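You operate a simulated robot arm through the tools that you are given. There is no shell and no other tool.

Carry out the task below with a simulated robot arm. There is one attempt and no reset: what you move stays moved.

TASK
Start the puzzle game: cartridge into the console, console on, input 1, television on.
Fine: leave the other cartridges and the plugs.

Only the result counts: the job must be done as asked and must still hold three seconds after the hand-in. Knocking over, shifting, dropping, spilling or breaking anything else fails it.

THE ROBOT
A 6-joint arm with a two-finger gripper, fixed in place. Base frame: the origin is at the foot of the arm, x ahead of it, y to its left, z up. Readings come in mm, degrees, newtons and seconds.
With the tool pointing down near the work surface it reaches from about 480 to 560 mm from the base axis. Its first joint turns from -66.0 to 66.0 degrees. Payload 2.45 kg.
Tool frame: the origin (TCP) lies between the finger pads and is the grasp point; the fingertips stand 30 mm ahead of it; z points along the fingers, y is the line along which they close. Largest opening 106 mm; the body of the gripper starts 79 mm behind the TCP.
Orientation is that of the tool frame in the base frame, as a unit quaternion [x, y, z, w]. With the fingers straight down and closing along the base's y, the tool's x points along the base's -x, its y along +y and its z along -z.

THE INTERFACE
- The arm moves only by the tool nudge_tool. Its argument "series" is a list of rows, each a list of 3 entries, a list of its own where there are three numbers: the gripper command, from -1 (fully open) to 1 (shut), values between in proportion, then the shift along the tool's x, y, z in units of 30 mm (1.0 is 30 mm), then the turn, a rotation vector about the tool's x, y, z in units of 4 degrees (1.0 is 4 degrees). In form: [[grip, [x, y, z], [ax, ay, az]], ...]. A call has 1 to 20 rows; each row shifts and turns the commanded pose from where the row before left it, along the tool's axes as they then stand. A call with a number of a shift or a turn outside -1 to 1 is refused whole. Each row takes 0.2 s and may step no farther than 50 mm and 8.6 degrees from the row before; otherwise, or with a gripper value out of range, the whole call is refused. A pose out of reach is approached as far as the arm can. The call stops where the force on the tool passes 40 N (or 10 N more than at its start, if that is more) or the arm is blocked; 0.2 s more then pass. The fingers move at their own pace (about 153 mm/s each) and stop on an object; they squeeze with about 23 N. The grip force told is the motor's: it shows also when the fingers shut on nothing. Time passes only in rows, and 0.2 s behind the last, so rows that do not move let the fingers close. The reply holds the time, the measured pose of the TCP, the force on the tool along the base axes, the opening and the grip force, in the units named above and with some noise, with the torque about the TCP (base axes, N m) and any sound that the robot's microphone picked up.
- Cameras (640 x 400 px; columns grow to the right, rows downward): "scene" is fixed at [68.1, 428.9, 1392.1]; the picture's right is [-0.60, -0.80, 0.00], its down [-0.55, 0.41, -0.73] and it looks along [0.58, -0.43, -0.69] (base axes); focal length 336 px, centre (320, 200). "wrist" rides on the gripper at [76, -2, -106] in the tool frame; the picture's right is [0.02, 1.00, 0.00], its down [-0.78, 0.02, -0.62] and it looks along [-0.62, 0.01, 0.78] (tool axes); focal length 247 px, centre (320, 200). There is no depth. A picture from a camera that has moved, and an enlarged one, comes with that camera's place and axes in the base frame and with its lens.
- get_image(camera): a new picture of that camera. No time passes.
- inspect(camera, box): a new picture of the part [left, top, right, bottom] of that camera's present view, enlarged. No time passes.
- sign_off(): hands the job in; it is judged then, once.

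Places have to be worked out from the pictures, the camera data and where the tool is seen. Open the gripper and draw the arm clear of the work before you hand the job in, unless the task says otherwise.

The tools are called after "Emit:" by a JSON object that holds its "api" and its "payload". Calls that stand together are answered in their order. nudge_tool: Moves the arm, as the interface text tells. Its arguments: {"type":"object","properties":{"series":{"type":"array","items":{"type":"array"}}},"required":["series"]} The other tools are called the same way: get_image (camera) takes a picture; inspect (camera, box) takes an enlarged picture of a part of a camera's view; sign_off () hands the job in.

At the start:

```text
time_s: 0.0
position: [311.6, -150.1, 1083.3]
ee_rot: [0.0, 1.0, -0.001, 0.0]
ft_force: [-1.3, -0.8, -0.3]
torque: [0.0, 0.02, -0.01]
width: 106.0
grip_force: 0.0
```

scene: 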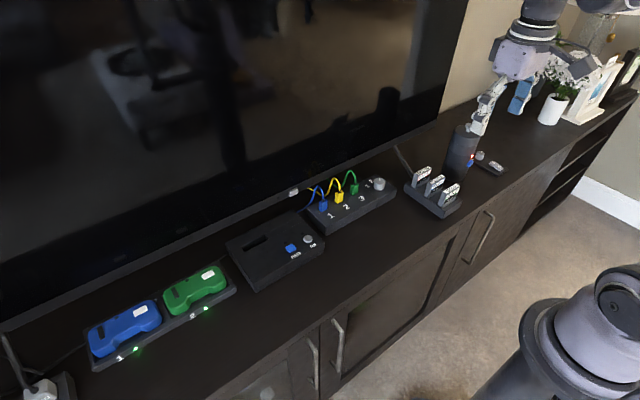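
wrist: 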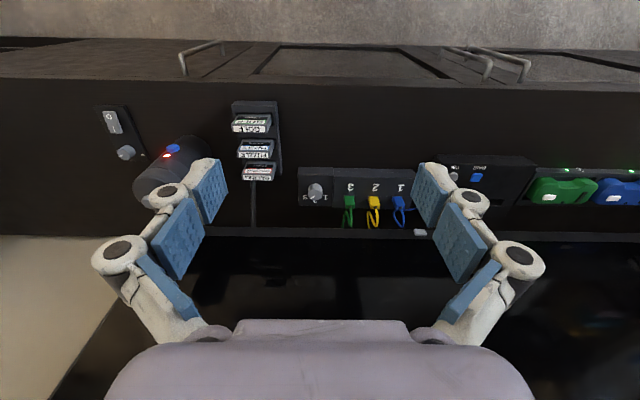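

I start by looking closely at the console, the selector, the cartridges and the switch strip from both cameras.

Emit:
{"api": "inspect", "payload": {"camera": "scene", "box": [390, 120, 520, 220]}}

Emit:
{"api": "inspect", "payload": {"camera": "scene", "box": [220, 160, 400, 300]}}

Emit:
{"api": "inspect", "payload": {"camera": "wrist", "box": [80, 80, 320, 230]}}

Emit:
{"api": "inspect", "payload": {"camera": "wrist", "box": [290, 140, 550, 260]}}

```text
4.00 times, centred on (455, 170) of scene
camera zoom: at [68.1, 428.9, 1392.1], right [-0.6, -0.8, 0.0], down [-0.55, 0.41, -0.73], along [0.58, -0.43, -0.69], focal length 1343 px, centre (-220, 320)
```

zoom: 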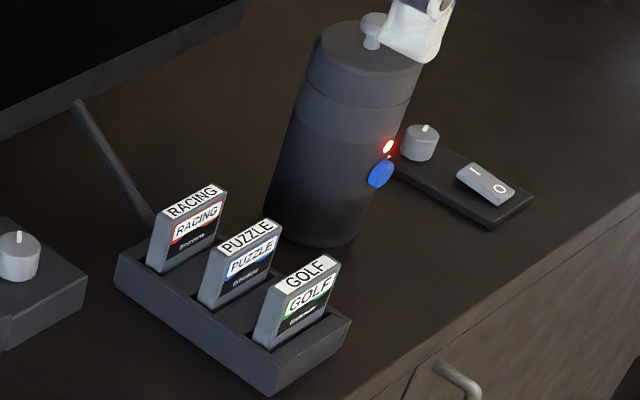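

```text
2.86 times, centred on (310, 230) of scene
camera zoom: at [68.1, 428.9, 1392.1], right [-0.6, -0.8, 0.0], down [-0.55, 0.41, -0.73], along [0.58, -0.43, -0.69], focal length 959 px, centre (349, 114)
```

zoom: 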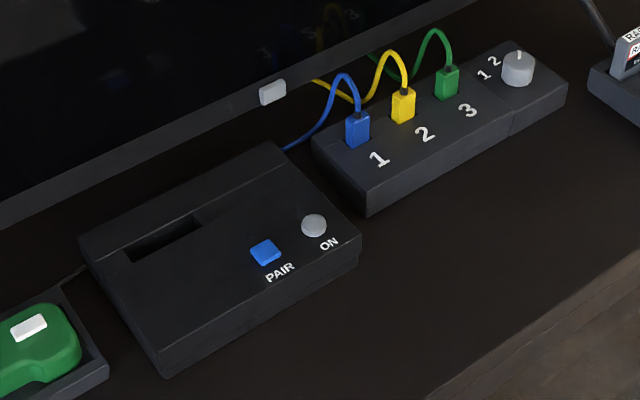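

```text
2.67 times, centred on (200, 155) of wrist
camera zoom: at [233.1, -151.4, 1191.6], right [-0.02, 1.0, 0.0], down [0.78, 0.02, 0.62], along [0.62, 0.01, -0.78], focal length 659 px, centre (640, 320)
```

zoom: 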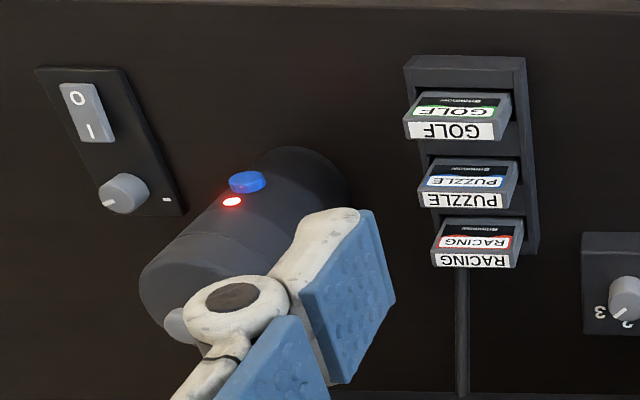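

```text
2.46 times, centred on (420, 200) of wrist
camera zoom: at [233.1, -151.4, 1191.6], right [-0.02, 1.0, 0.0], down [0.78, 0.02, 0.62], along [0.62, 0.01, -0.78], focal length 608 px, centre (74, 200)
```

zoom: 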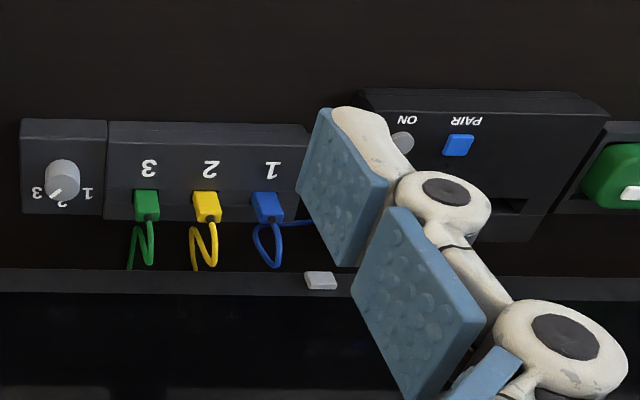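

The first triangulation puts the puzzle cartridge near (454,-269,780), the console ON button near (515,136,751), the knob near (566,-157,743) and a TV bezel button near (646,90,786). I zoom in on these details.

Emit:
{"api": "inspect", "payload": {"camera": "scene", "box": [340, 160, 404, 200]}}

Emit:
{"api": "inspect", "payload": {"camera": "wrist", "box": [290, 165, 354, 205]}}

Emit:
{"api": "inspect", "payload": {"camera": "scene", "box": [270, 170, 350, 220]}}

Emit:
{"api": "inspect", "payload": {"camera": "scene", "box": [224, 205, 328, 295]}}

Emit:
{"api": "inspect", "payload": {"camera": "scene", "box": [0, 260, 240, 400]}}

Emit:
{"api": "inspect", "payload": {"camera": "wrist", "box": [420, 140, 640, 270]}}

```text
10.00 times, centred on (372, 180) of scene
camera zoom: at [68.1, 428.9, 1392.1], right [-0.6, -0.8, 0.0], down [-0.55, 0.41, -0.73], along [0.58, -0.43, -0.69], focal length 3356 px, centre (-200, 400)
```

zoom: 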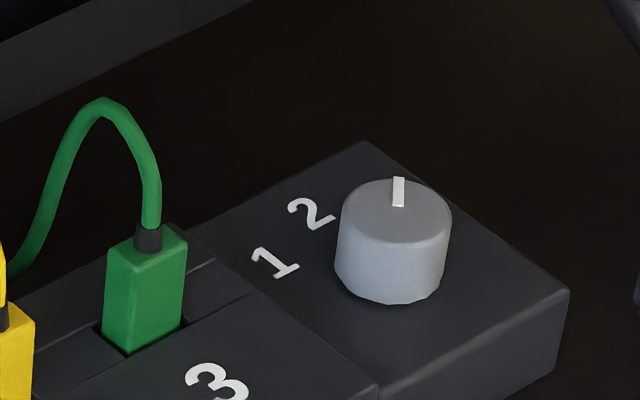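

```text
10.00 times, centred on (322, 185) of wrist
camera zoom: at [233.1, -151.4, 1191.6], right [-0.02, 1.0, 0.0], down [0.78, 0.02, 0.62], along [0.62, 0.01, -0.78], focal length 2470 px, centre (300, 350)
```

zoom: 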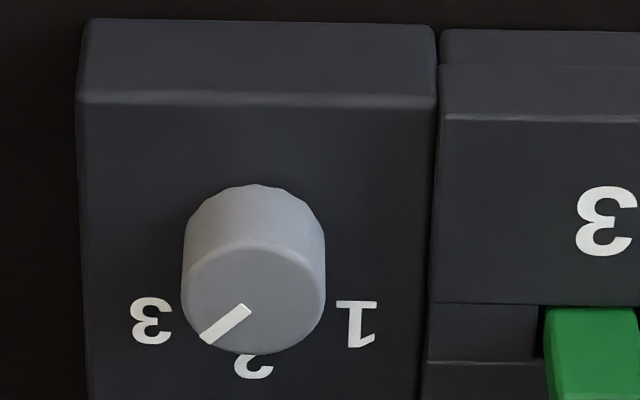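

```text
8.00 times, centred on (310, 195) of scene
camera zoom: at [68.1, 428.9, 1392.1], right [-0.6, -0.8, 0.0], down [-0.55, 0.41, -0.73], along [0.58, -0.43, -0.69], focal length 2685 px, centre (400, 240)
```

zoom: 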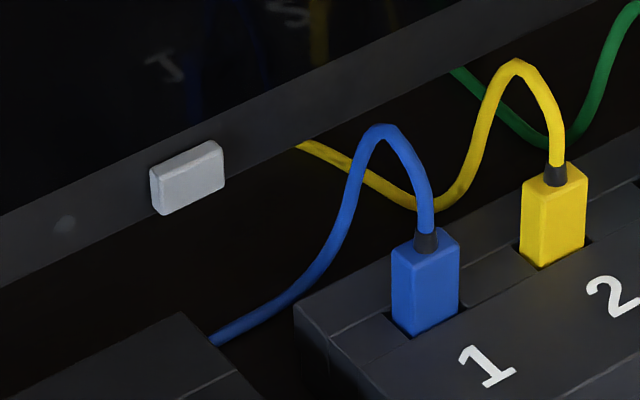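

```text
4.44 times, centred on (276, 250) of scene
camera zoom: at [68.1, 428.9, 1392.1], right [-0.6, -0.8, 0.0], down [-0.55, 0.41, -0.73], along [0.58, -0.43, -0.69], focal length 1492 px, centre (516, -22)
```

zoom: 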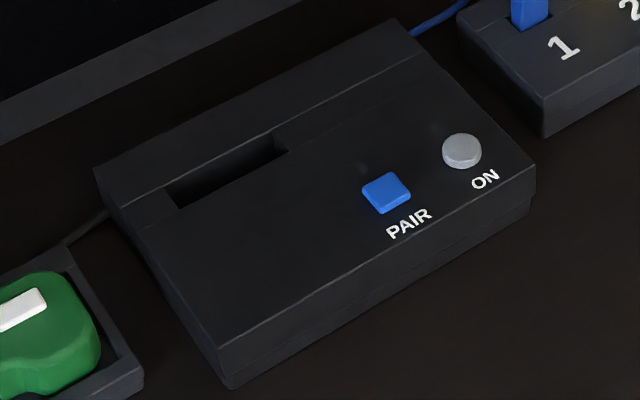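

```text
2.67 times, centred on (120, 330) of scene
camera zoom: at [68.1, 428.9, 1392.1], right [-0.6, -0.8, 0.0], down [-0.55, 0.41, -0.73], along [0.58, -0.43, -0.69], focal length 895 px, centre (853, -147)
```

zoom: 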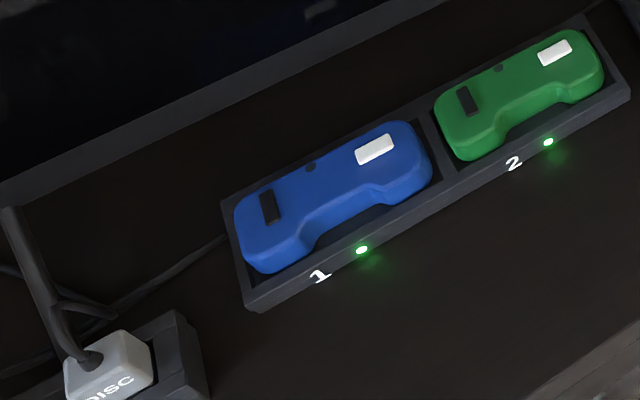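

```text
2.91 times, centred on (530, 205) of wrist
camera zoom: at [233.1, -151.4, 1191.6], right [-0.02, 1.0, 0.0], down [0.78, 0.02, 0.62], along [0.62, 0.01, -0.78], focal length 718 px, centre (-291, 186)
```

zoom: 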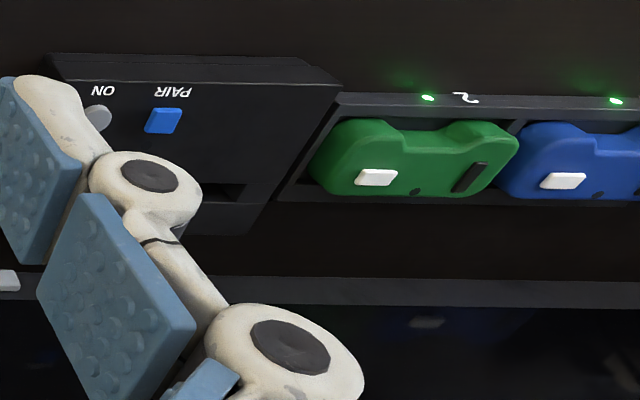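

The knob pointer is at about −41…−45° from +x, which is the "3" mark. The "1" mark is at about +45°, so it needs roughly +90° about vertical. The slot looks to be about 625 mm out, beyond the reach of a vertical tool, so I first test reach over the console with the tool tilted 30° outward and nothing held.

Emit:
{"api": "nudge_tool", "payload": {"series": [[-1, [0, 0.7, 0], [0, -1, 0]], [-1, [0, 0.7, 0], [0, -1, 0]], [-1, [0, 0.7, 0], [0, -1, 0]], [-1, [0, 0.7, 0], [0, -1, 0]], [-1, [0, 0.7, 0], [0, -1, 0]], [-1, [0, 0.7, 0], [0, -1, 0]], [-1, [0, 0.7, 0], [0, -1, 0]], [-1, [0, 0.7, 0], [0, -0.5, 0]], [-1, [-0.329, 0.589, 0.585], [0, 0, 0]], [-1, [-0.329, 0.589, 0.585], [0, 0, 0]], [-1, [-0.329, 0.589, 0.585], [0, 0, 0]], [-1, [-0.329, 0.589, 0.585], [0, 0, 0]], [-1, [-0.329, 0.589, 0.585], [0, 0, 0]], [-1, [-0.329, 0.589, 0.585], [0, 0, 0]], [-1, [-0.329, 0.589, 0.585], [0, 0, 0]], [-1, [-0.329, 0.589, 0.585], [0, 0, 0]], [-1, [-0.329, 0.589, 0.585], [0, 0, 0]], [-1, [-0.329, 0.589, 0.585], [0, 0, 0]], [-1, [-0.329, 0.589, 0.585], [0, 0, 0]], [-1, [-0.329, 0.589, 0.585], [0, 0, 0]]]}}

```text
time_s: 4.2
position: [518.1, 231.2, 959.0]
ee_rot: [0.0, 0.966, -0.001, 0.259]
ft_force: [-0.3, 0.8, -0.1]
torque: [0.0, 0.0, 0.02]
width: 105.7
grip_force: 0.0
```

The pose was reached. I look at the console from here.

Emit:
{"api": "get_image", "payload": {"camera": "wrist"}}

Emit:
{"api": "get_image", "payload": {"camera": "scene"}}

```text
taken
camera wrist: at [397.3, 228.0, 1014.5], right [-0.02, 1.0, -0.01], down [0.37, 0.02, 0.93], along [0.93, 0.01, -0.37], focal length 247 px, centre (320, 200)
```

wrist: 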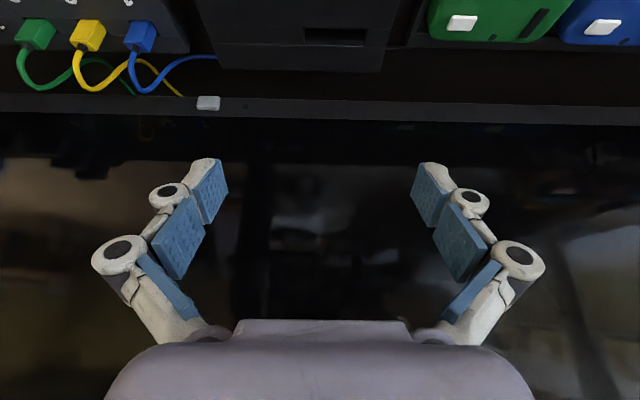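

```text
taken
```

scene: 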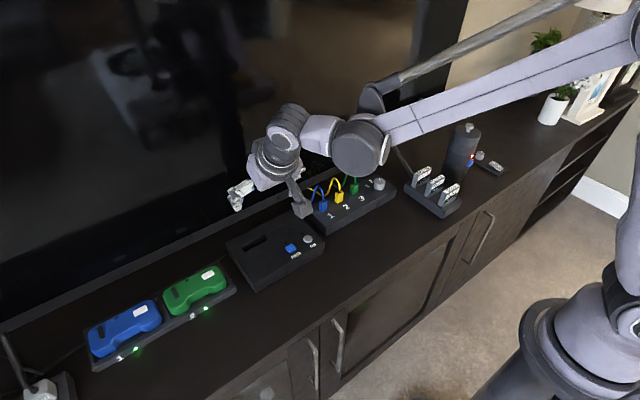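

The arm reached that pose. I lower it toward the slot to test reach, keeping about 70 mm of clearance above the console.

Emit:
{"api": "nudge_tool", "payload": {"series": [[-1, [0.121, 0.093, 0.77], [0, 0, 0]], [-1, [0.121, 0.093, 0.77], [0, 0, 0]], [-1, [0.121, 0.093, 0.77], [0, 0, 0]], [-1, [0.121, 0.093, 0.77], [0, 0, 0]], [-1, [0.121, 0.093, 0.77], [0, 0, 0]]]}}

Emit:
{"api": "get_image", "payload": {"camera": "wrist"}}

Emit:
{"api": "get_image", "payload": {"camera": "scene"}}

```text
time_s: 5.4
position: [560.9, 243.9, 852.3]
ee_rot: [0.0, 0.966, 0.0, 0.258]
ft_force: [0.2, 0.6, 0.7]
torque: [-0.03, 0.01, 0.01]
width: 105.6
grip_force: 0.2
```

```text
taken
camera wrist: at [440.4, 242.1, 906.8], right [-0.02, 1.0, -0.01], down [0.37, 0.02, 0.93], along [0.93, 0.01, -0.37], focal length 247 px, centre (320, 200)
```

wrist: 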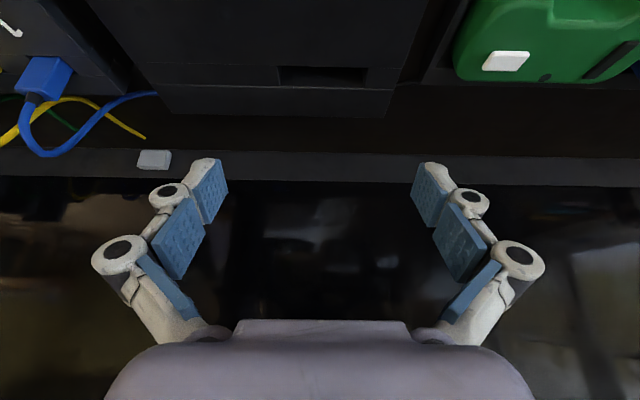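

```text
taken
```

scene: 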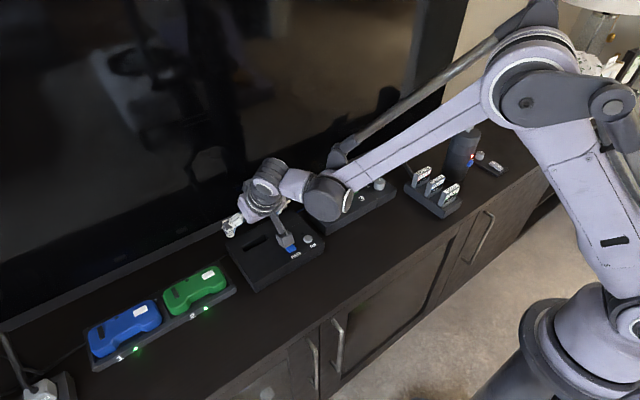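

The reach at 30° tilt is fine here. I zoom in on the slot from this viewpoint.

Emit:
{"api": "inspect", "payload": {"camera": "wrist", "box": [120, 40, 440, 200]}}

Emit:
{"api": "inspect", "payload": {"camera": "scene", "box": [220, 200, 330, 290]}}

```text
2.00 times, centred on (280, 120) of wrist
camera zoom: at [440.4, 242.1, 906.8], right [-0.02, 1.0, -0.01], down [0.37, 0.02, 0.93], along [0.93, 0.01, -0.37], focal length 494 px, centre (400, 360)
```

zoom: 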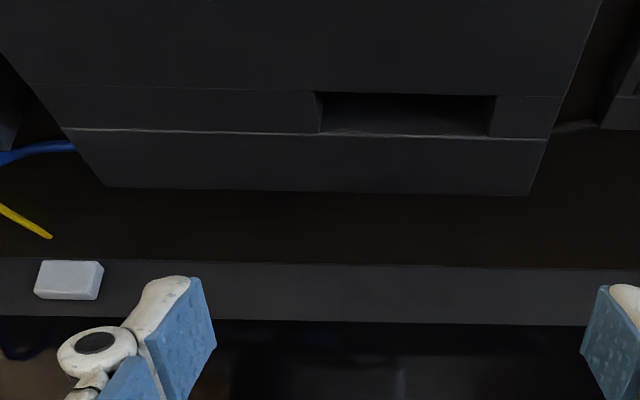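

```text
4.44 times, centred on (275, 245) of scene
camera zoom: at [68.1, 428.9, 1392.1], right [-0.6, -0.8, 0.0], down [-0.55, 0.41, -0.73], along [0.58, -0.43, -0.69], focal length 1492 px, centre (520, 0)
```

zoom: 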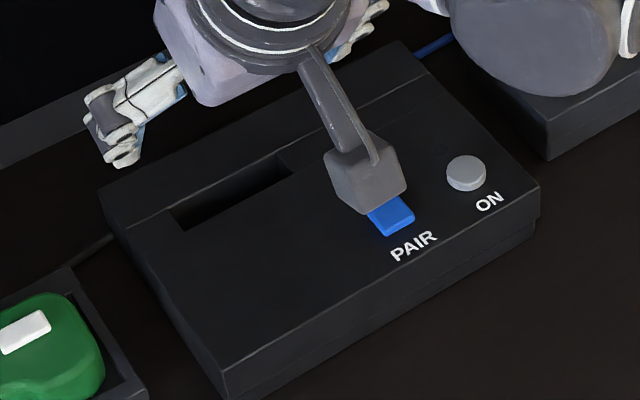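

From here the slot spans about x 573–591 and y 211–277 at z≈750, centred near (582,244). I test reach at the depth the insertion will need.

Emit:
{"api": "nudge_tool", "payload": {"series": [[-1, [0.067, 0, 0.603], [0, 0, 0]], [-1, [0.067, 0, 0.603], [0, 0, 0]], [-1, [0.067, 0, 0.603], [0, 0, 0]]]}}

Emit:
{"api": "get_image", "payload": {"camera": "wrist"}}

Emit:
{"api": "inspect", "payload": {"camera": "scene", "box": [200, 150, 360, 290]}}

```text
time_s: 6.2
position: [582.2, 244.9, 800.4]
ee_rot: [0.0, 0.966, -0.001, 0.258]
ft_force: [0.1, 0.5, 0.7]
torque: [0.03, 0.01, 0.01]
width: 106.0
grip_force: 0.1
```

```text
taken
camera wrist: at [462.0, 243.2, 856.5], right [-0.02, 1.0, -0.01], down [0.37, 0.02, 0.93], along [0.93, 0.01, -0.37], focal length 247 px, centre (320, 200)
```

wrist: 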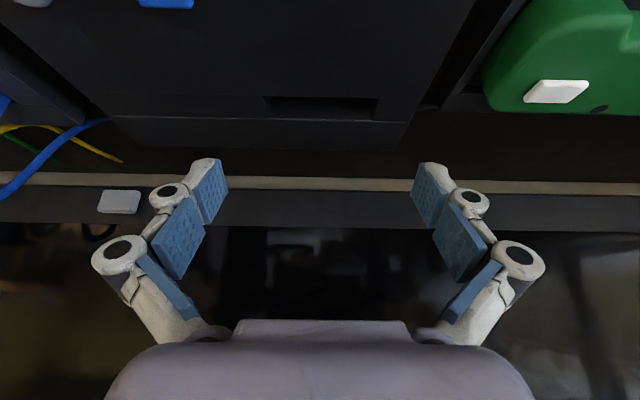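

```text
2.86 times, centred on (280, 220) of scene
camera zoom: at [68.1, 428.9, 1392.1], right [-0.6, -0.8, 0.0], down [-0.55, 0.41, -0.73], along [0.58, -0.43, -0.69], focal length 959 px, centre (434, 143)
```

zoom: 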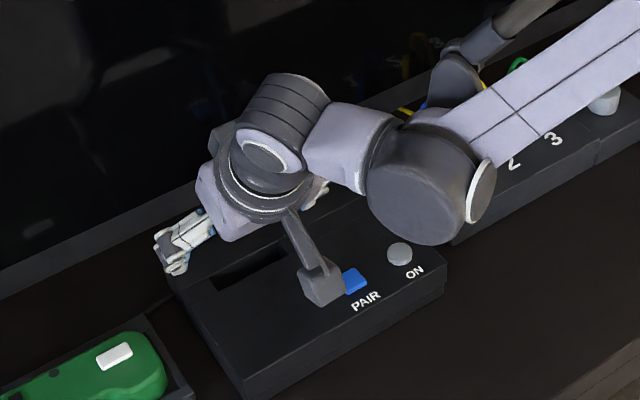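

The arm reaches the insertion pose at 30° tilt. I zoom in on the slot and the TV button from this second viewpoint to refine heights.

Emit:
{"api": "inspect", "payload": {"camera": "wrist", "box": [220, 70, 420, 190]}}

Emit:
{"api": "inspect", "payload": {"camera": "wrist", "box": [0, 110, 240, 260]}}

```text
3.20 times, centred on (320, 130) of wrist
camera zoom: at [462.0, 243.2, 856.5], right [-0.02, 1.0, -0.01], down [0.37, 0.02, 0.93], along [0.93, 0.01, -0.37], focal length 790 px, centre (320, 424)
```

zoom: 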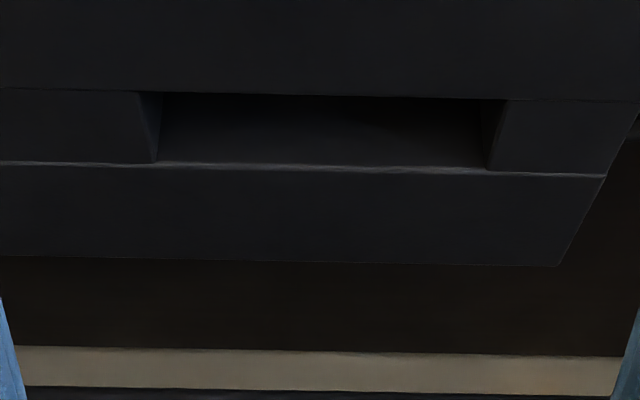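

```text
2.67 times, centred on (120, 185) of wrist
camera zoom: at [462.0, 243.2, 856.5], right [-0.02, 1.0, -0.01], down [0.37, 0.02, 0.93], along [0.93, 0.01, -0.37], focal length 659 px, centre (853, 240)
```

zoom: 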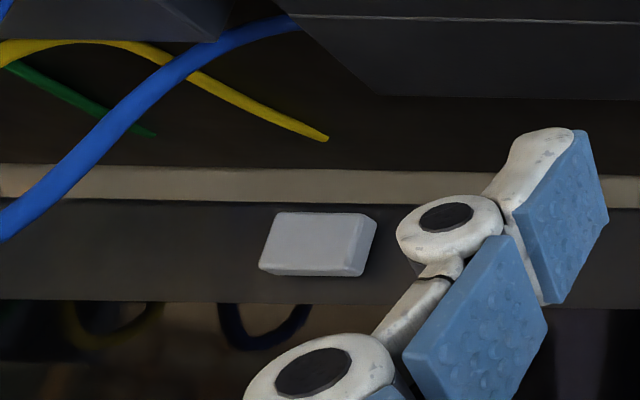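

The slot is now refined to x≈574.5–593.5, y≈210.5–278, top z≈748, and the TV button centre to about (649,84,786). I raise the tool and travel over to the cartridge rack, keeping the 30° tilt.

Emit:
{"api": "nudge_tool", "payload": {"series": [[-1, [-0.022, -0.028, -0.95], [0, 0, 0]], [-1, [-0.022, -0.028, -0.95], [0, 0, 0]], [-1, [-0.022, -0.028, -0.95], [0, 0, 0]], [-1, [-0.022, -0.028, -0.95], [0, 0, 0]], [-1, [-0.022, -0.028, -0.95], [0, 0, 0]], [-1, [-0.022, -0.028, -0.95], [0, 0, 0]], [-1, [0.102, -0.99, -0.059], [0, 0, 0]], [-1, [0.102, -0.99, -0.059], [0, 0, 0]], [-1, [0.102, -0.99, -0.059], [0, 0, 0]], [-1, [0.102, -0.99, -0.059], [0, 0, 0]], [-1, [0.102, -0.99, -0.059], [0, 0, 0]], [-1, [0.102, -0.99, -0.059], [0, 0, 0]], [-1, [0.102, -0.99, -0.059], [0, 0, 0]], [-1, [0.102, -0.99, -0.059], [0, 0, 0]], [-1, [0.102, -0.99, -0.059], [0, 0, 0]], [-1, [0.102, -0.99, -0.059], [0, 0, 0]], [-1, [0.102, -0.99, -0.059], [0, 0, 0]], [-1, [0.102, -0.99, -0.059], [0, 0, 0]], [-1, [0.102, -0.99, -0.059], [0, 0, 0]], [-1, [0.102, -0.99, -0.059], [0, 0, 0]]]}}

Emit:
{"api": "get_image", "payload": {"camera": "wrist"}}

Emit:
{"api": "get_image", "payload": {"camera": "scene"}}

```text
time_s: 10.4
position: [450.0, -177.0, 954.0]
ee_rot: [-0.001, 0.966, 0.0, 0.259]
ft_force: [0.5, -0.5, -0.3]
torque: [-0.01, 0.0, -0.01]
width: 106.1
grip_force: 0.0
```

```text
taken
camera wrist: at [330.4, -179.7, 1008.6], right [-0.02, 1.0, -0.01], down [0.37, 0.02, 0.93], along [0.93, 0.01, -0.37], focal length 247 px, centre (320, 200)
```

wrist: 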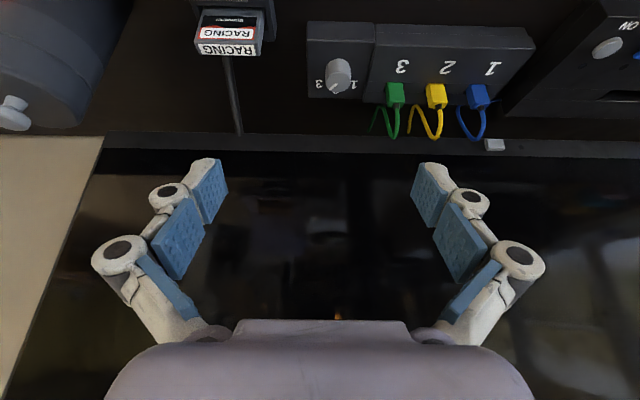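

```text
taken
```

scene: 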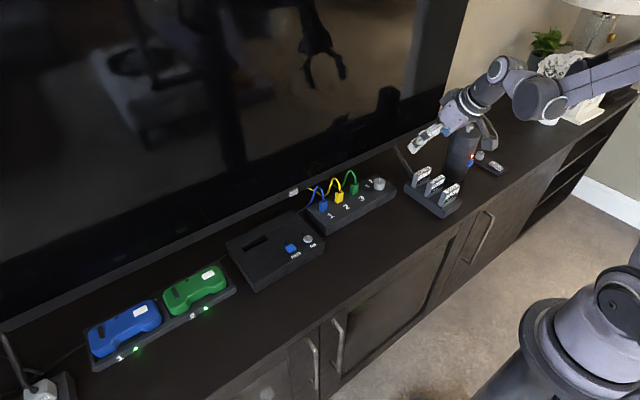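

The rack is at the top-left edge of this view. I move over it and back a bit so the wrist camera sees the cartridges squarely, staying well above them.

Emit:
{"api": "nudge_tool", "payload": {"series": [[-1, [0.67, -0.75, 0.325], [0, 0, 0]], [-1, [0.67, -0.75, 0.325], [0, 0, 0]], [-1, [0.67, -0.75, 0.325], [0, 0, 0]], [-1, [0.67, -0.75, 0.325], [0, 0, 0]]]}}

Emit:
{"api": "get_image", "payload": {"camera": "wrist"}}

Emit:
{"api": "inspect", "payload": {"camera": "scene", "box": [380, 90, 540, 220]}}

```text
time_s: 11.4
position: [400.2, -263.8, 878.9]
ee_rot: [0.001, 0.966, -0.001, 0.259]
ft_force: [-0.3, 0.1, 0.7]
torque: [0.01, 0.0, 0.0]
width: 106.1
grip_force: 0.1
```

```text
taken
camera wrist: at [280.6, -267.2, 934.4], right [-0.02, 1.0, -0.01], down [0.37, 0.02, 0.93], along [0.93, 0.01, -0.37], focal length 247 px, centre (320, 200)
```

wrist: 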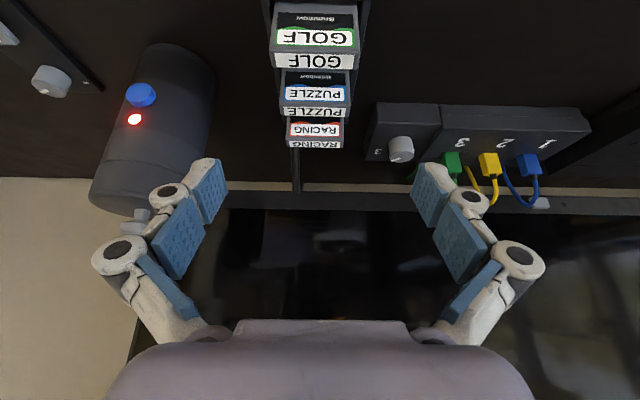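

```text
3.08 times, centred on (460, 155) of scene
camera zoom: at [68.1, 428.9, 1392.1], right [-0.6, -0.8, 0.0], down [-0.55, 0.41, -0.73], along [0.58, -0.43, -0.69], focal length 1033 px, centre (-111, 338)
```

zoom: 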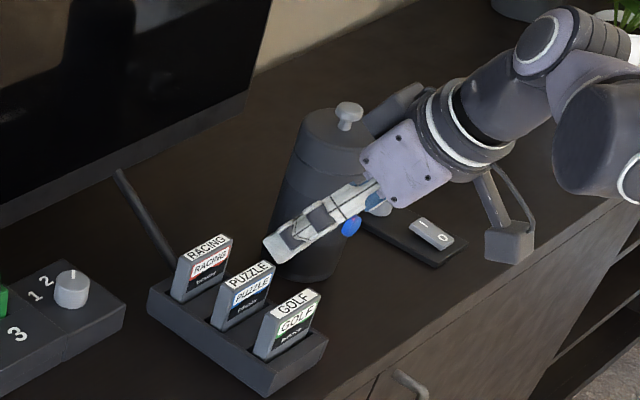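

I zoom in on the three cartridges to measure their widths, thicknesses and spacing.

Emit:
{"api": "inspect", "payload": {"camera": "wrist", "box": [240, 0, 400, 160]}}

Emit:
{"api": "inspect", "payload": {"camera": "wrist", "box": [270, 60, 366, 156]}}

```text
2.50 times, centred on (320, 80) of wrist
camera zoom: at [280.6, -267.2, 934.4], right [-0.02, 1.0, -0.01], down [0.37, 0.02, 0.93], along [0.93, 0.01, -0.37], focal length 617 px, centre (320, 500)
```

zoom: 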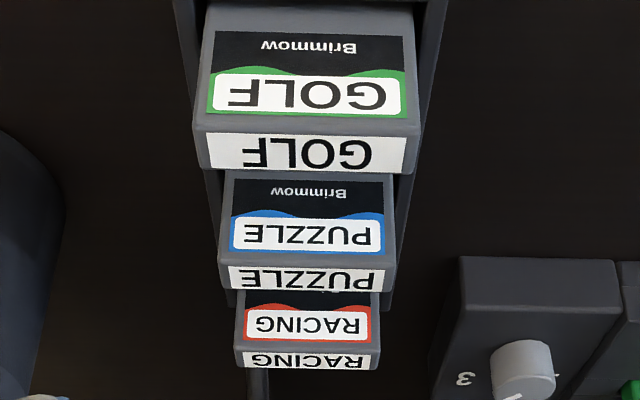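

```text
4.17 times, centred on (318, 108) of wrist
camera zoom: at [280.6, -267.2, 934.4], right [-0.02, 1.0, -0.01], down [0.37, 0.02, 0.93], along [0.93, 0.01, -0.37], focal length 1029 px, centre (328, 583)
```

zoom: 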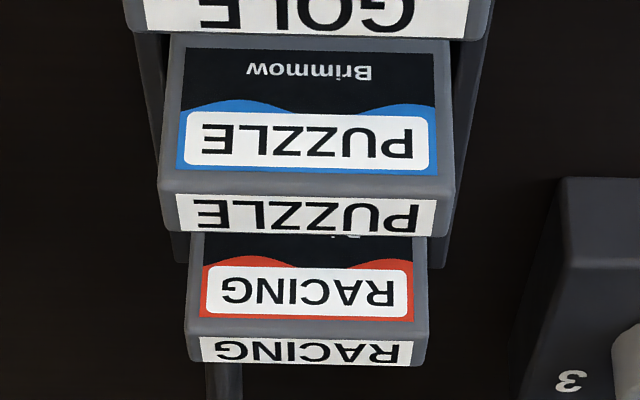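

PUZZLE measures about 60 mm wide (y −301…−241) and 13 mm thick (x 447–460), with its top at z≈782 and the rack top near 738. I move to a pre-grasp just above it with the fingers partly closed to about 80 mm.

Emit:
{"api": "nudge_tool", "payload": {"series": [[-0.5, [-0.42, -0.118, 0.8], [0, 0, 0]], [-0.5, [-0.42, -0.118, 0.8], [0, 0, 0]], [-0.5, [0, 0, 0], [0, 0, 0]]]}}

Emit:
{"api": "get_image", "payload": {"camera": "wrist"}}

Emit:
{"api": "inspect", "payload": {"camera": "scene", "box": [390, 110, 510, 220]}}

```text
time_s: 12.2
position: [444.5, -273.1, 850.2]
ee_rot: [0.001, 0.966, 0.0, 0.259]
ft_force: [-0.6, 0.9, -0.3]
torque: [-0.01, 0.0, 0.0]
width: 79.4
grip_force: 0.0
```

```text
taken
camera wrist: at [325.5, -275.0, 906.2], right [-0.02, 1.0, -0.01], down [0.37, 0.02, 0.93], along [0.93, 0.01, -0.37], focal length 247 px, centre (320, 200)
```

wrist: 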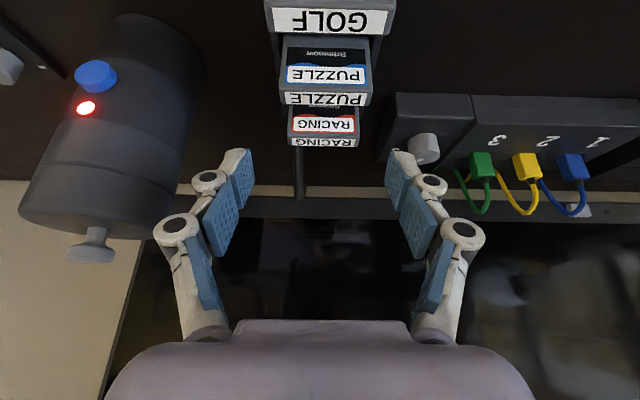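

```text
3.64 times, centred on (450, 165) of scene
camera zoom: at [68.1, 428.9, 1392.1], right [-0.6, -0.8, 0.0], down [-0.55, 0.41, -0.73], along [0.58, -0.43, -0.69], focal length 1220 px, centre (-153, 327)
```

zoom: 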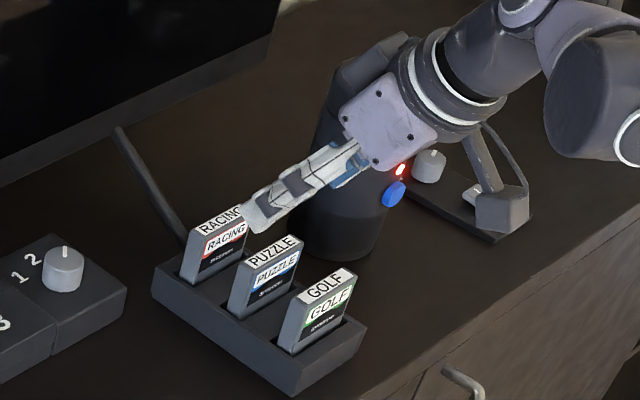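

I zoom in to check lateral centring of the fingers on the cartridge.

Emit:
{"api": "inspect", "payload": {"camera": "wrist", "box": [200, 0, 440, 150]}}

Emit:
{"api": "inspect", "payload": {"camera": "wrist", "box": [200, 130, 440, 280]}}

```text
2.67 times, centred on (320, 75) of wrist
camera zoom: at [325.5, -275.0, 906.2], right [-0.02, 1.0, -0.01], down [0.37, 0.02, 0.93], along [0.93, 0.01, -0.37], focal length 659 px, centre (320, 533)
```

zoom: 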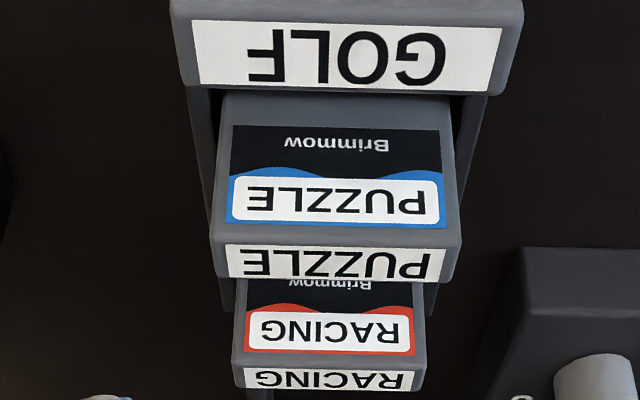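

```text
2.67 times, centred on (320, 205) of wrist
camera zoom: at [325.5, -275.0, 906.2], right [-0.02, 1.0, -0.01], down [0.37, 0.02, 0.93], along [0.93, 0.01, -0.37], focal length 659 px, centre (320, 187)
```

zoom: 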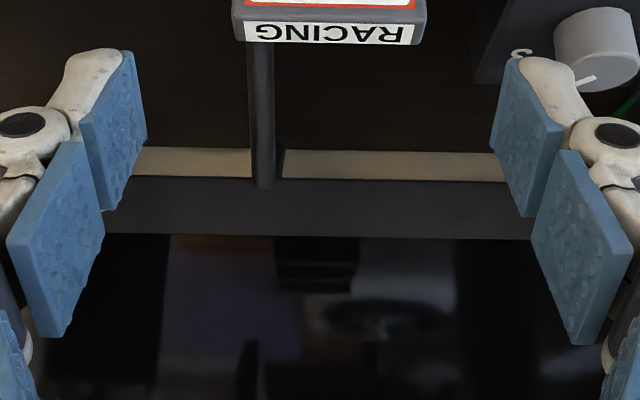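

Centring needs about +2.2 mm in y. I apply that and descend vertically to TCP z≈782, keeping the fingertips above the rack.

Emit:
{"api": "nudge_tool", "payload": {"series": [[-0.5, [0, 0.073, 0], [0, 0, 0]], [-0.5, [0.273, 0, 0.4975], [0, 0, 0]], [-0.5, [0.273, 0, 0.4975], [0, 0, 0]], [-0.5, [0.273, 0, 0.4975], [0, 0, 0]], [-0.5, [0.273, 0, 0.4975], [0, 0, 0]]]}}

Emit:
{"api": "get_image", "payload": {"camera": "wrist"}}

Emit:
{"api": "inspect", "payload": {"camera": "scene", "box": [390, 130, 500, 220]}}

```text
time_s: 13.4
position: [446.7, -271.7, 781.5]
ee_rot: [0.0, 0.966, -0.001, 0.259]
ft_force: [0.5, 0.6, -0.9]
torque: [0.0, -0.05, -0.04]
width: 79.6
grip_force: 0.1
```

```text
taken
camera wrist: at [327.1, -273.0, 836.8], right [-0.02, 1.0, -0.01], down [0.37, 0.02, 0.93], along [0.93, 0.01, -0.37], focal length 247 px, centre (320, 200)
```

wrist: 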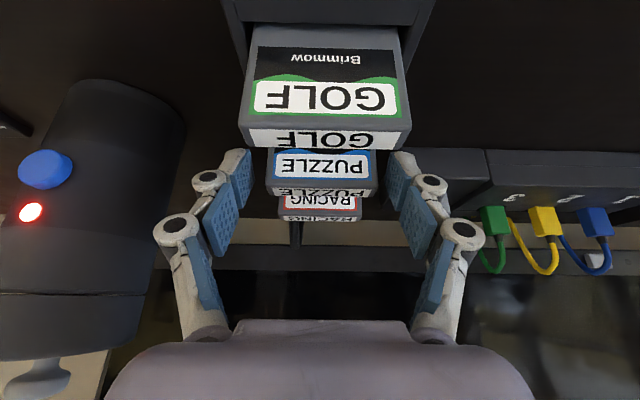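

```text
4.44 times, centred on (445, 175) of scene
camera zoom: at [68.1, 428.9, 1392.1], right [-0.6, -0.8, 0.0], down [-0.55, 0.41, -0.73], along [0.58, -0.43, -0.69], focal length 1492 px, centre (-236, 311)
```

zoom: 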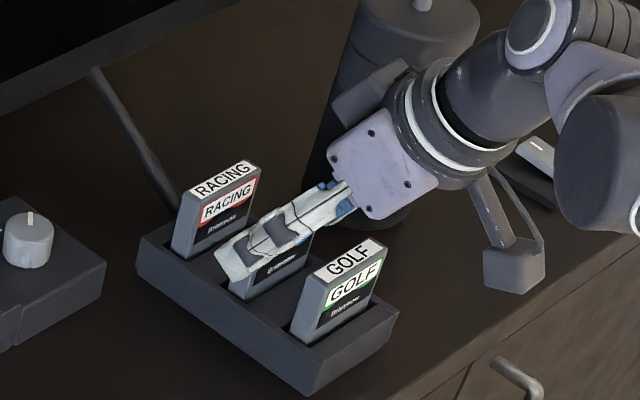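

Both pads straddle the PUZZLE cartridge and clear GOLF and RACING. I close the gripper in place.

Emit:
{"api": "nudge_tool", "payload": {"series": [[1, [0, 0, 0], [0, 0, 0]], [1, [0, 0, 0], [0, 0, 0]], [1, [0, 0, 0], [0, 0, 0]]]}}

Emit:
{"api": "get_image", "payload": {"camera": "wrist"}}

```text
time_s: 14.2
position: [445.5, -271.1, 782.0]
ee_rot: [0.0, 0.966, -0.001, 0.259]
ft_force: [-0.6, -1.0, 0.0]
torque: [-0.04, 0.01, -0.01]
width: 61.0
grip_force: 23.3
```

```text
taken
camera wrist: at [327.0, -273.1, 837.0], right [-0.02, 1.0, -0.01], down [0.37, 0.02, 0.93], along [0.93, 0.01, -0.37], focal length 247 px, centre (320, 200)
```

wrist: 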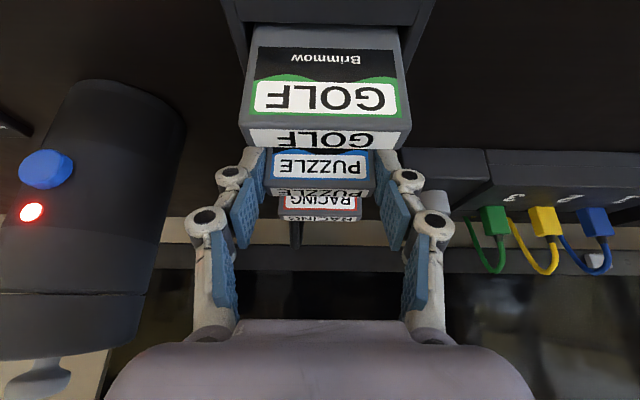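

The grip is firm at 61.0 mm and 23 N with no side load. I lift straight up slowly and check that only the PUZZLE cartridge moves.

Emit:
{"api": "nudge_tool", "payload": {"series": [[1, [-0.167, 0, -0.289], [0, 0, 0]], [1, [-0.167, 0, -0.289], [0, 0, 0]], [1, [-0.167, 0, -0.289], [0, 0, 0]], [1, [-0.167, 0, -0.289], [0, 0, 0]]]}}

Emit:
{"api": "inspect", "payload": {"camera": "scene", "box": [390, 130, 500, 220]}}

Emit:
{"api": "get_image", "payload": {"camera": "wrist"}}

```text
time_s: 15.2
position: [446.4, -270.9, 822.1]
ee_rot: [0.0, 0.966, -0.001, 0.259]
ft_force: [-0.3, 0.6, -1.0]
torque: [-0.01, -0.02, 0.03]
width: 60.9
grip_force: 22.9
```

```text
4.44 times, centred on (445, 175) of scene
camera zoom: at [68.1, 428.9, 1392.1], right [-0.6, -0.8, 0.0], down [-0.55, 0.41, -0.73], along [0.58, -0.43, -0.69], focal length 1492 px, centre (-236, 311)
```

zoom: 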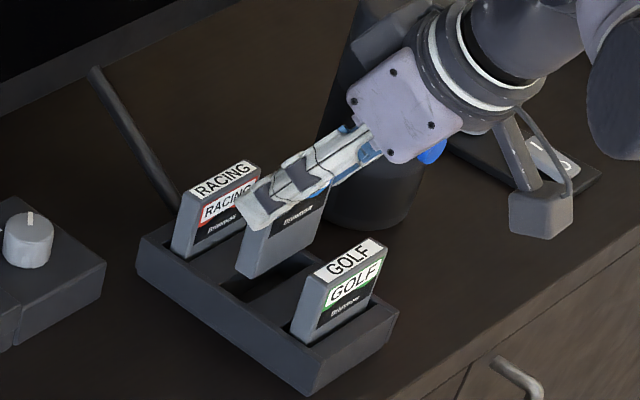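

```text
taken
camera wrist: at [326.5, -272.9, 877.1], right [-0.02, 1.0, -0.01], down [0.37, 0.02, 0.93], along [0.93, 0.01, -0.37], focal length 247 px, centre (320, 200)
```

wrist: 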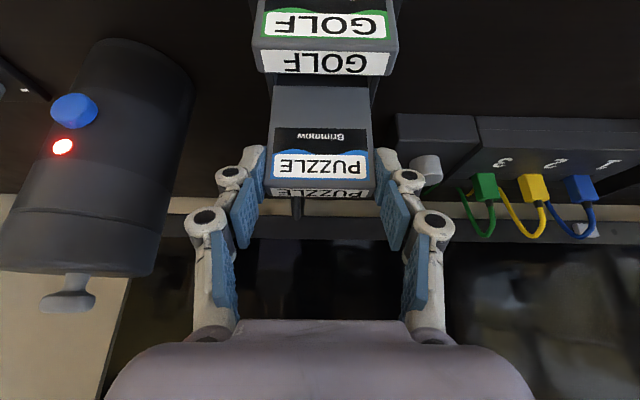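

PUZZLE came out cleanly and its neighbours are unmoved. I lift well clear and carry it across toward the console.

Emit:
{"api": "nudge_tool", "payload": {"series": [[1, [-0.367, 0, -0.635], [0, 0, 0]], [1, [-0.367, 0, -0.635], [0, 0, 0]], [1, [-0.367, 0, -0.635], [0, 0, 0]], [1, [-0.367, 0, -0.635], [0, 0, 0]], [1, [-0.367, 0, -0.635], [0, 0, 0]], [1, [-0.09, 0.5, 0.05], [0, 0, 0]], [1, [-0.183, 0.954, 0.1056], [0, 0, 0]], [1, [-0.183, 0.954, 0.1056], [0, 0, 0]], [1, [-0.183, 0.954, 0.1056], [0, 0, 0]], [1, [-0.183, 0.954, 0.1056], [0, 0, 0]], [1, [-0.183, 0.954, 0.1056], [0, 0, 0]], [1, [-0.183, 0.954, 0.1056], [0, 0, 0]], [1, [-0.183, 0.954, 0.1056], [0, 0, 0]], [1, [-0.183, 0.954, 0.1056], [0, 0, 0]], [1, [-0.183, 0.954, 0.1056], [0, 0, 0]], [1, [-0.183, 0.954, 0.1056], [0, 0, 0]], [1, [-0.183, 0.954, 0.1056], [0, 0, 0]], [1, [-0.183, 0.954, 0.1056], [0, 0, 0]], [1, [-0.183, 0.954, 0.1056], [0, 0, 0]], [1, [-0.183, 0.954, 0.1056], [0, 0, 0]]]}}

Emit:
{"api": "get_image", "payload": {"camera": "wrist"}}

Emit:
{"api": "get_image", "payload": {"camera": "scene"}}

```text
time_s: 19.4
position: [539.4, 145.2, 930.9]
ee_rot: [0.001, 0.966, -0.001, 0.258]
ft_force: [0.7, -0.8, 0.4]
torque: [-0.01, -0.04, -0.02]
width: 61.1
grip_force: 23.0
```

```text
taken
camera wrist: at [419.4, 143.4, 987.1], right [-0.02, 1.0, -0.01], down [0.37, 0.02, 0.93], along [0.93, 0.01, -0.37], focal length 247 px, centre (320, 200)
```

wrist: 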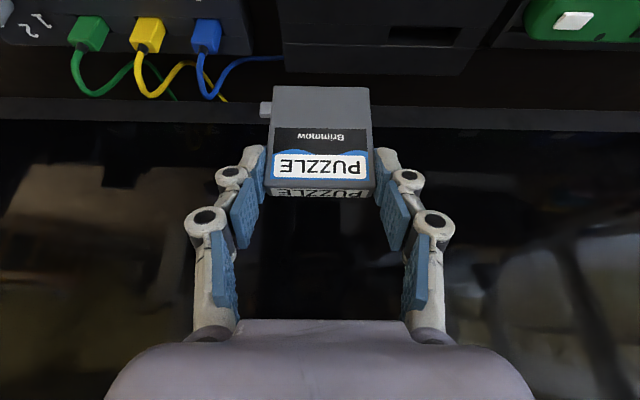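

```text
taken
```

scene: 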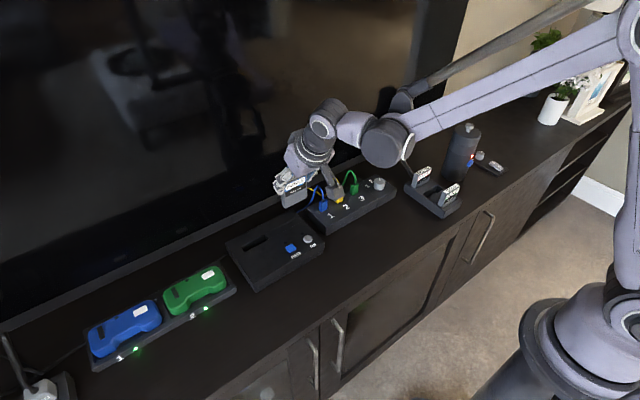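

I measure the held cartridge in the wrist view: where its bottom edge is relative to the TCP and how long it is.

Emit:
{"api": "inspect", "payload": {"camera": "wrist", "box": [240, 70, 400, 210]}}

Emit:
{"api": "inspect", "payload": {"camera": "scene", "box": [250, 150, 350, 230]}}

```text
2.86 times, centred on (320, 140) of wrist
camera zoom: at [419.4, 143.4, 987.1], right [-0.02, 1.0, -0.01], down [0.37, 0.02, 0.93], along [0.93, 0.01, -0.37], focal length 706 px, centre (320, 371)
```

zoom: 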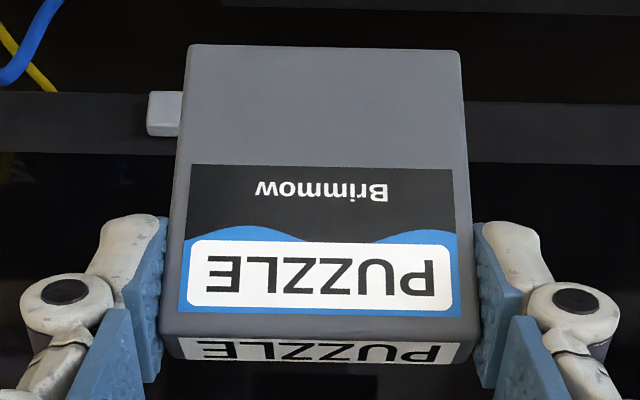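

```text
5.00 times, centred on (300, 190) of scene
camera zoom: at [68.1, 428.9, 1392.1], right [-0.6, -0.8, 0.0], down [-0.55, 0.41, -0.73], along [0.58, -0.43, -0.69], focal length 1678 px, centre (420, 250)
```

zoom: 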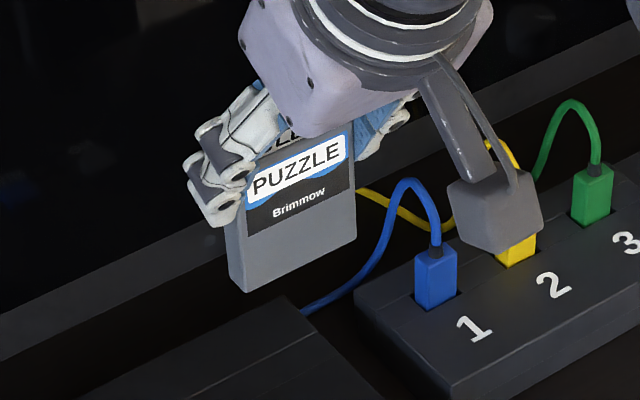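

The cartridge is 66–67 mm tall and hangs vertically, its bottom ≈69 mm below the TCP, its centre ≈7 mm ahead in x and 0.5 mm off in y. I move it above the slot and down to about 20 mm over the console, then check alignment.

Emit:
{"api": "nudge_tool", "payload": {"series": [[1, [-0.27, 0.83, 0.156], [0, 0, 0]], [1, [-0.27, 0.83, 0.156], [0, 0, 0]], [1, [-0.27, 0.83, 0.156], [0, 0, 0]], [1, [-0.27, 0.83, 0.156], [0, 0, 0]], [1, [0.31, 0, 0.536], [0, 0, 0]], [1, [0.31, 0, 0.536], [0, 0, 0]], [1, [0.31, 0, 0.536], [0, 0, 0]], [1, [0.31, 0, 0.536], [0, 0, 0]], [1, [0.31, 0, 0.536], [0, 0, 0]]]}}

Emit:
{"api": "get_image", "payload": {"camera": "wrist"}}

Emit:
{"api": "inspect", "payload": {"camera": "wrist", "box": [240, 60, 400, 160]}}

Emit:
{"api": "inspect", "payload": {"camera": "scene", "box": [220, 180, 320, 270]}}

```text
time_s: 21.4
position: [577.3, 245.1, 837.6]
ee_rot: [0.0, 0.966, -0.001, 0.258]
ft_force: [-0.1, 0.4, -0.6]
torque: [-0.03, 0.01, 0.01]
width: 61.0
grip_force: 23.0
```

```text
taken
camera wrist: at [457.3, 243.0, 893.3], right [-0.02, 1.0, -0.01], down [0.37, 0.02, 0.93], along [0.93, 0.01, -0.37], focal length 247 px, centre (320, 200)
```

wrist: 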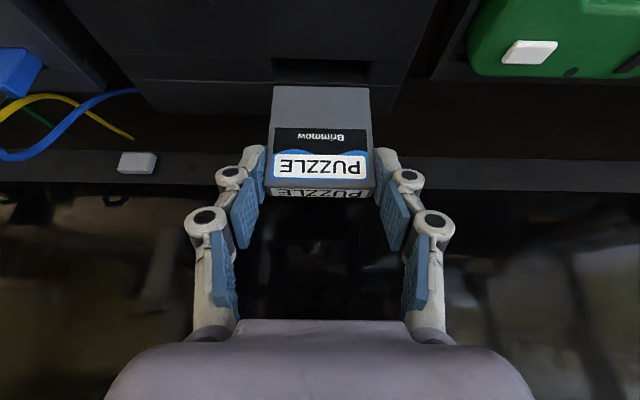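

```text
4.00 times, centred on (320, 110) of wrist
camera zoom: at [457.3, 243.0, 893.3], right [-0.02, 1.0, -0.01], down [0.37, 0.02, 0.93], along [0.93, 0.01, -0.37], focal length 988 px, centre (320, 560)
```

zoom: 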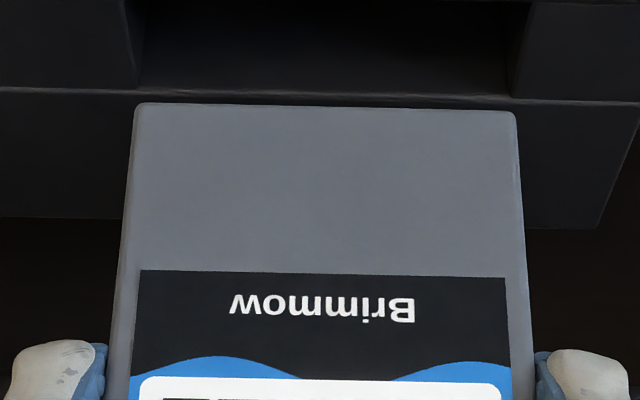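

```text
4.44 times, centred on (270, 225) of scene
camera zoom: at [68.1, 428.9, 1392.1], right [-0.6, -0.8, 0.0], down [-0.55, 0.41, -0.73], along [0.58, -0.43, -0.69], focal length 1492 px, centre (542, 89)
```

zoom: 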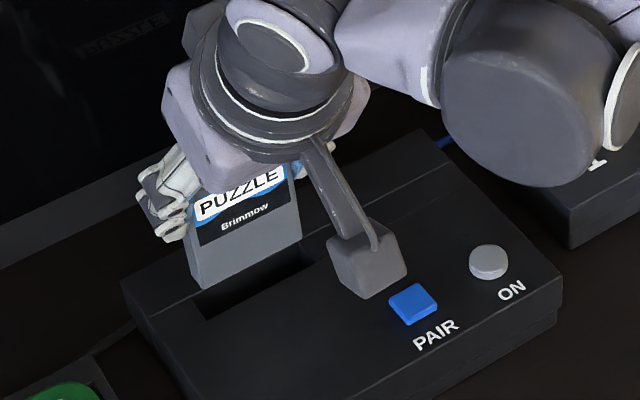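

Wrist-based alignment looks centred to within about 1 mm, while the scene view hints at a small +y offset. I zoom in on both slot ends to settle it before lowering.

Emit:
{"api": "inspect", "payload": {"camera": "wrist", "box": [256, 50, 320, 90]}}

Emit:
{"api": "inspect", "payload": {"camera": "wrist", "box": [330, 50, 394, 90]}}

Emit:
{"api": "inspect", "payload": {"camera": "scene", "box": [252, 220, 316, 260]}}

Emit:
{"api": "inspect", "payload": {"camera": "scene", "box": [240, 235, 304, 275]}}

```text
10.00 times, centred on (288, 70) of wrist
camera zoom: at [457.3, 243.0, 893.3], right [-0.02, 1.0, -0.01], down [0.37, 0.02, 0.93], along [0.93, 0.01, -0.37], focal length 2470 px, centre (640, 1500)
```

zoom: 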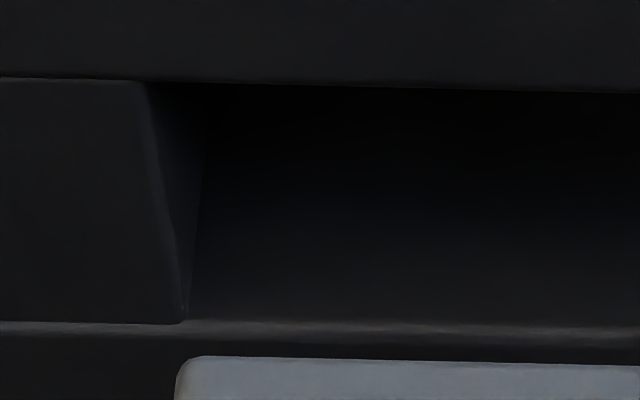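

```text
10.00 times, centred on (362, 70) of wrist
camera zoom: at [457.3, 243.0, 893.3], right [-0.02, 1.0, -0.01], down [0.37, 0.02, 0.93], along [0.93, 0.01, -0.37], focal length 2470 px, centre (-100, 1500)
```

zoom: 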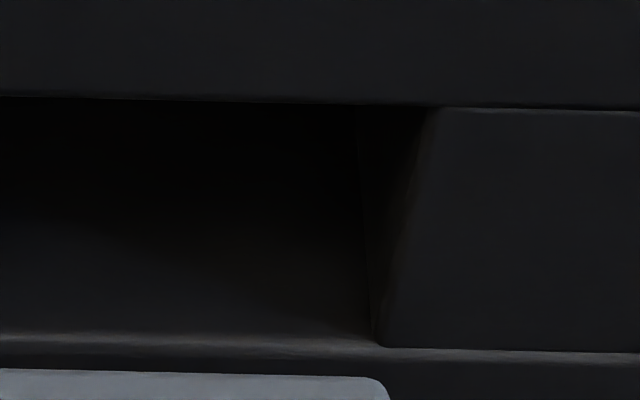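

```text
10.00 times, centred on (284, 240) of scene
camera zoom: at [68.1, 428.9, 1392.1], right [-0.6, -0.8, 0.0], down [-0.55, 0.41, -0.73], along [0.58, -0.43, -0.69], focal length 3356 px, centre (680, -200)
```

zoom: 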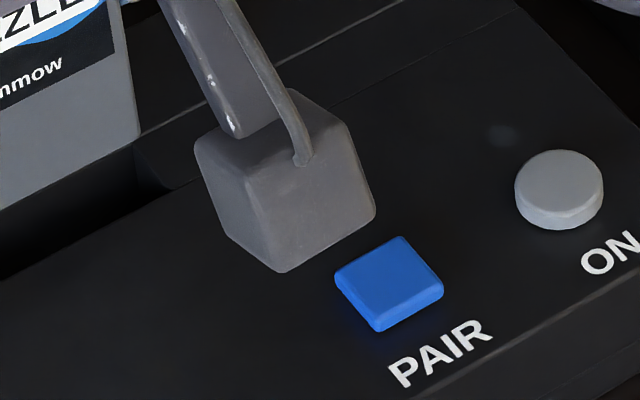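

```text
10.00 times, centred on (272, 255) of scene
camera zoom: at [68.1, 428.9, 1392.1], right [-0.6, -0.8, 0.0], down [-0.55, 0.41, -0.73], along [0.58, -0.43, -0.69], focal length 3356 px, centre (800, -350)
```

zoom: 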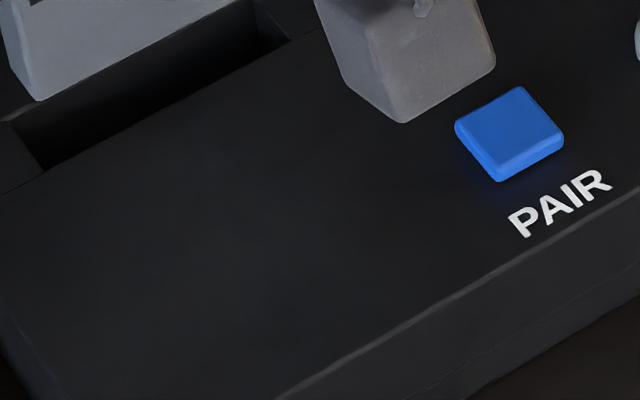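

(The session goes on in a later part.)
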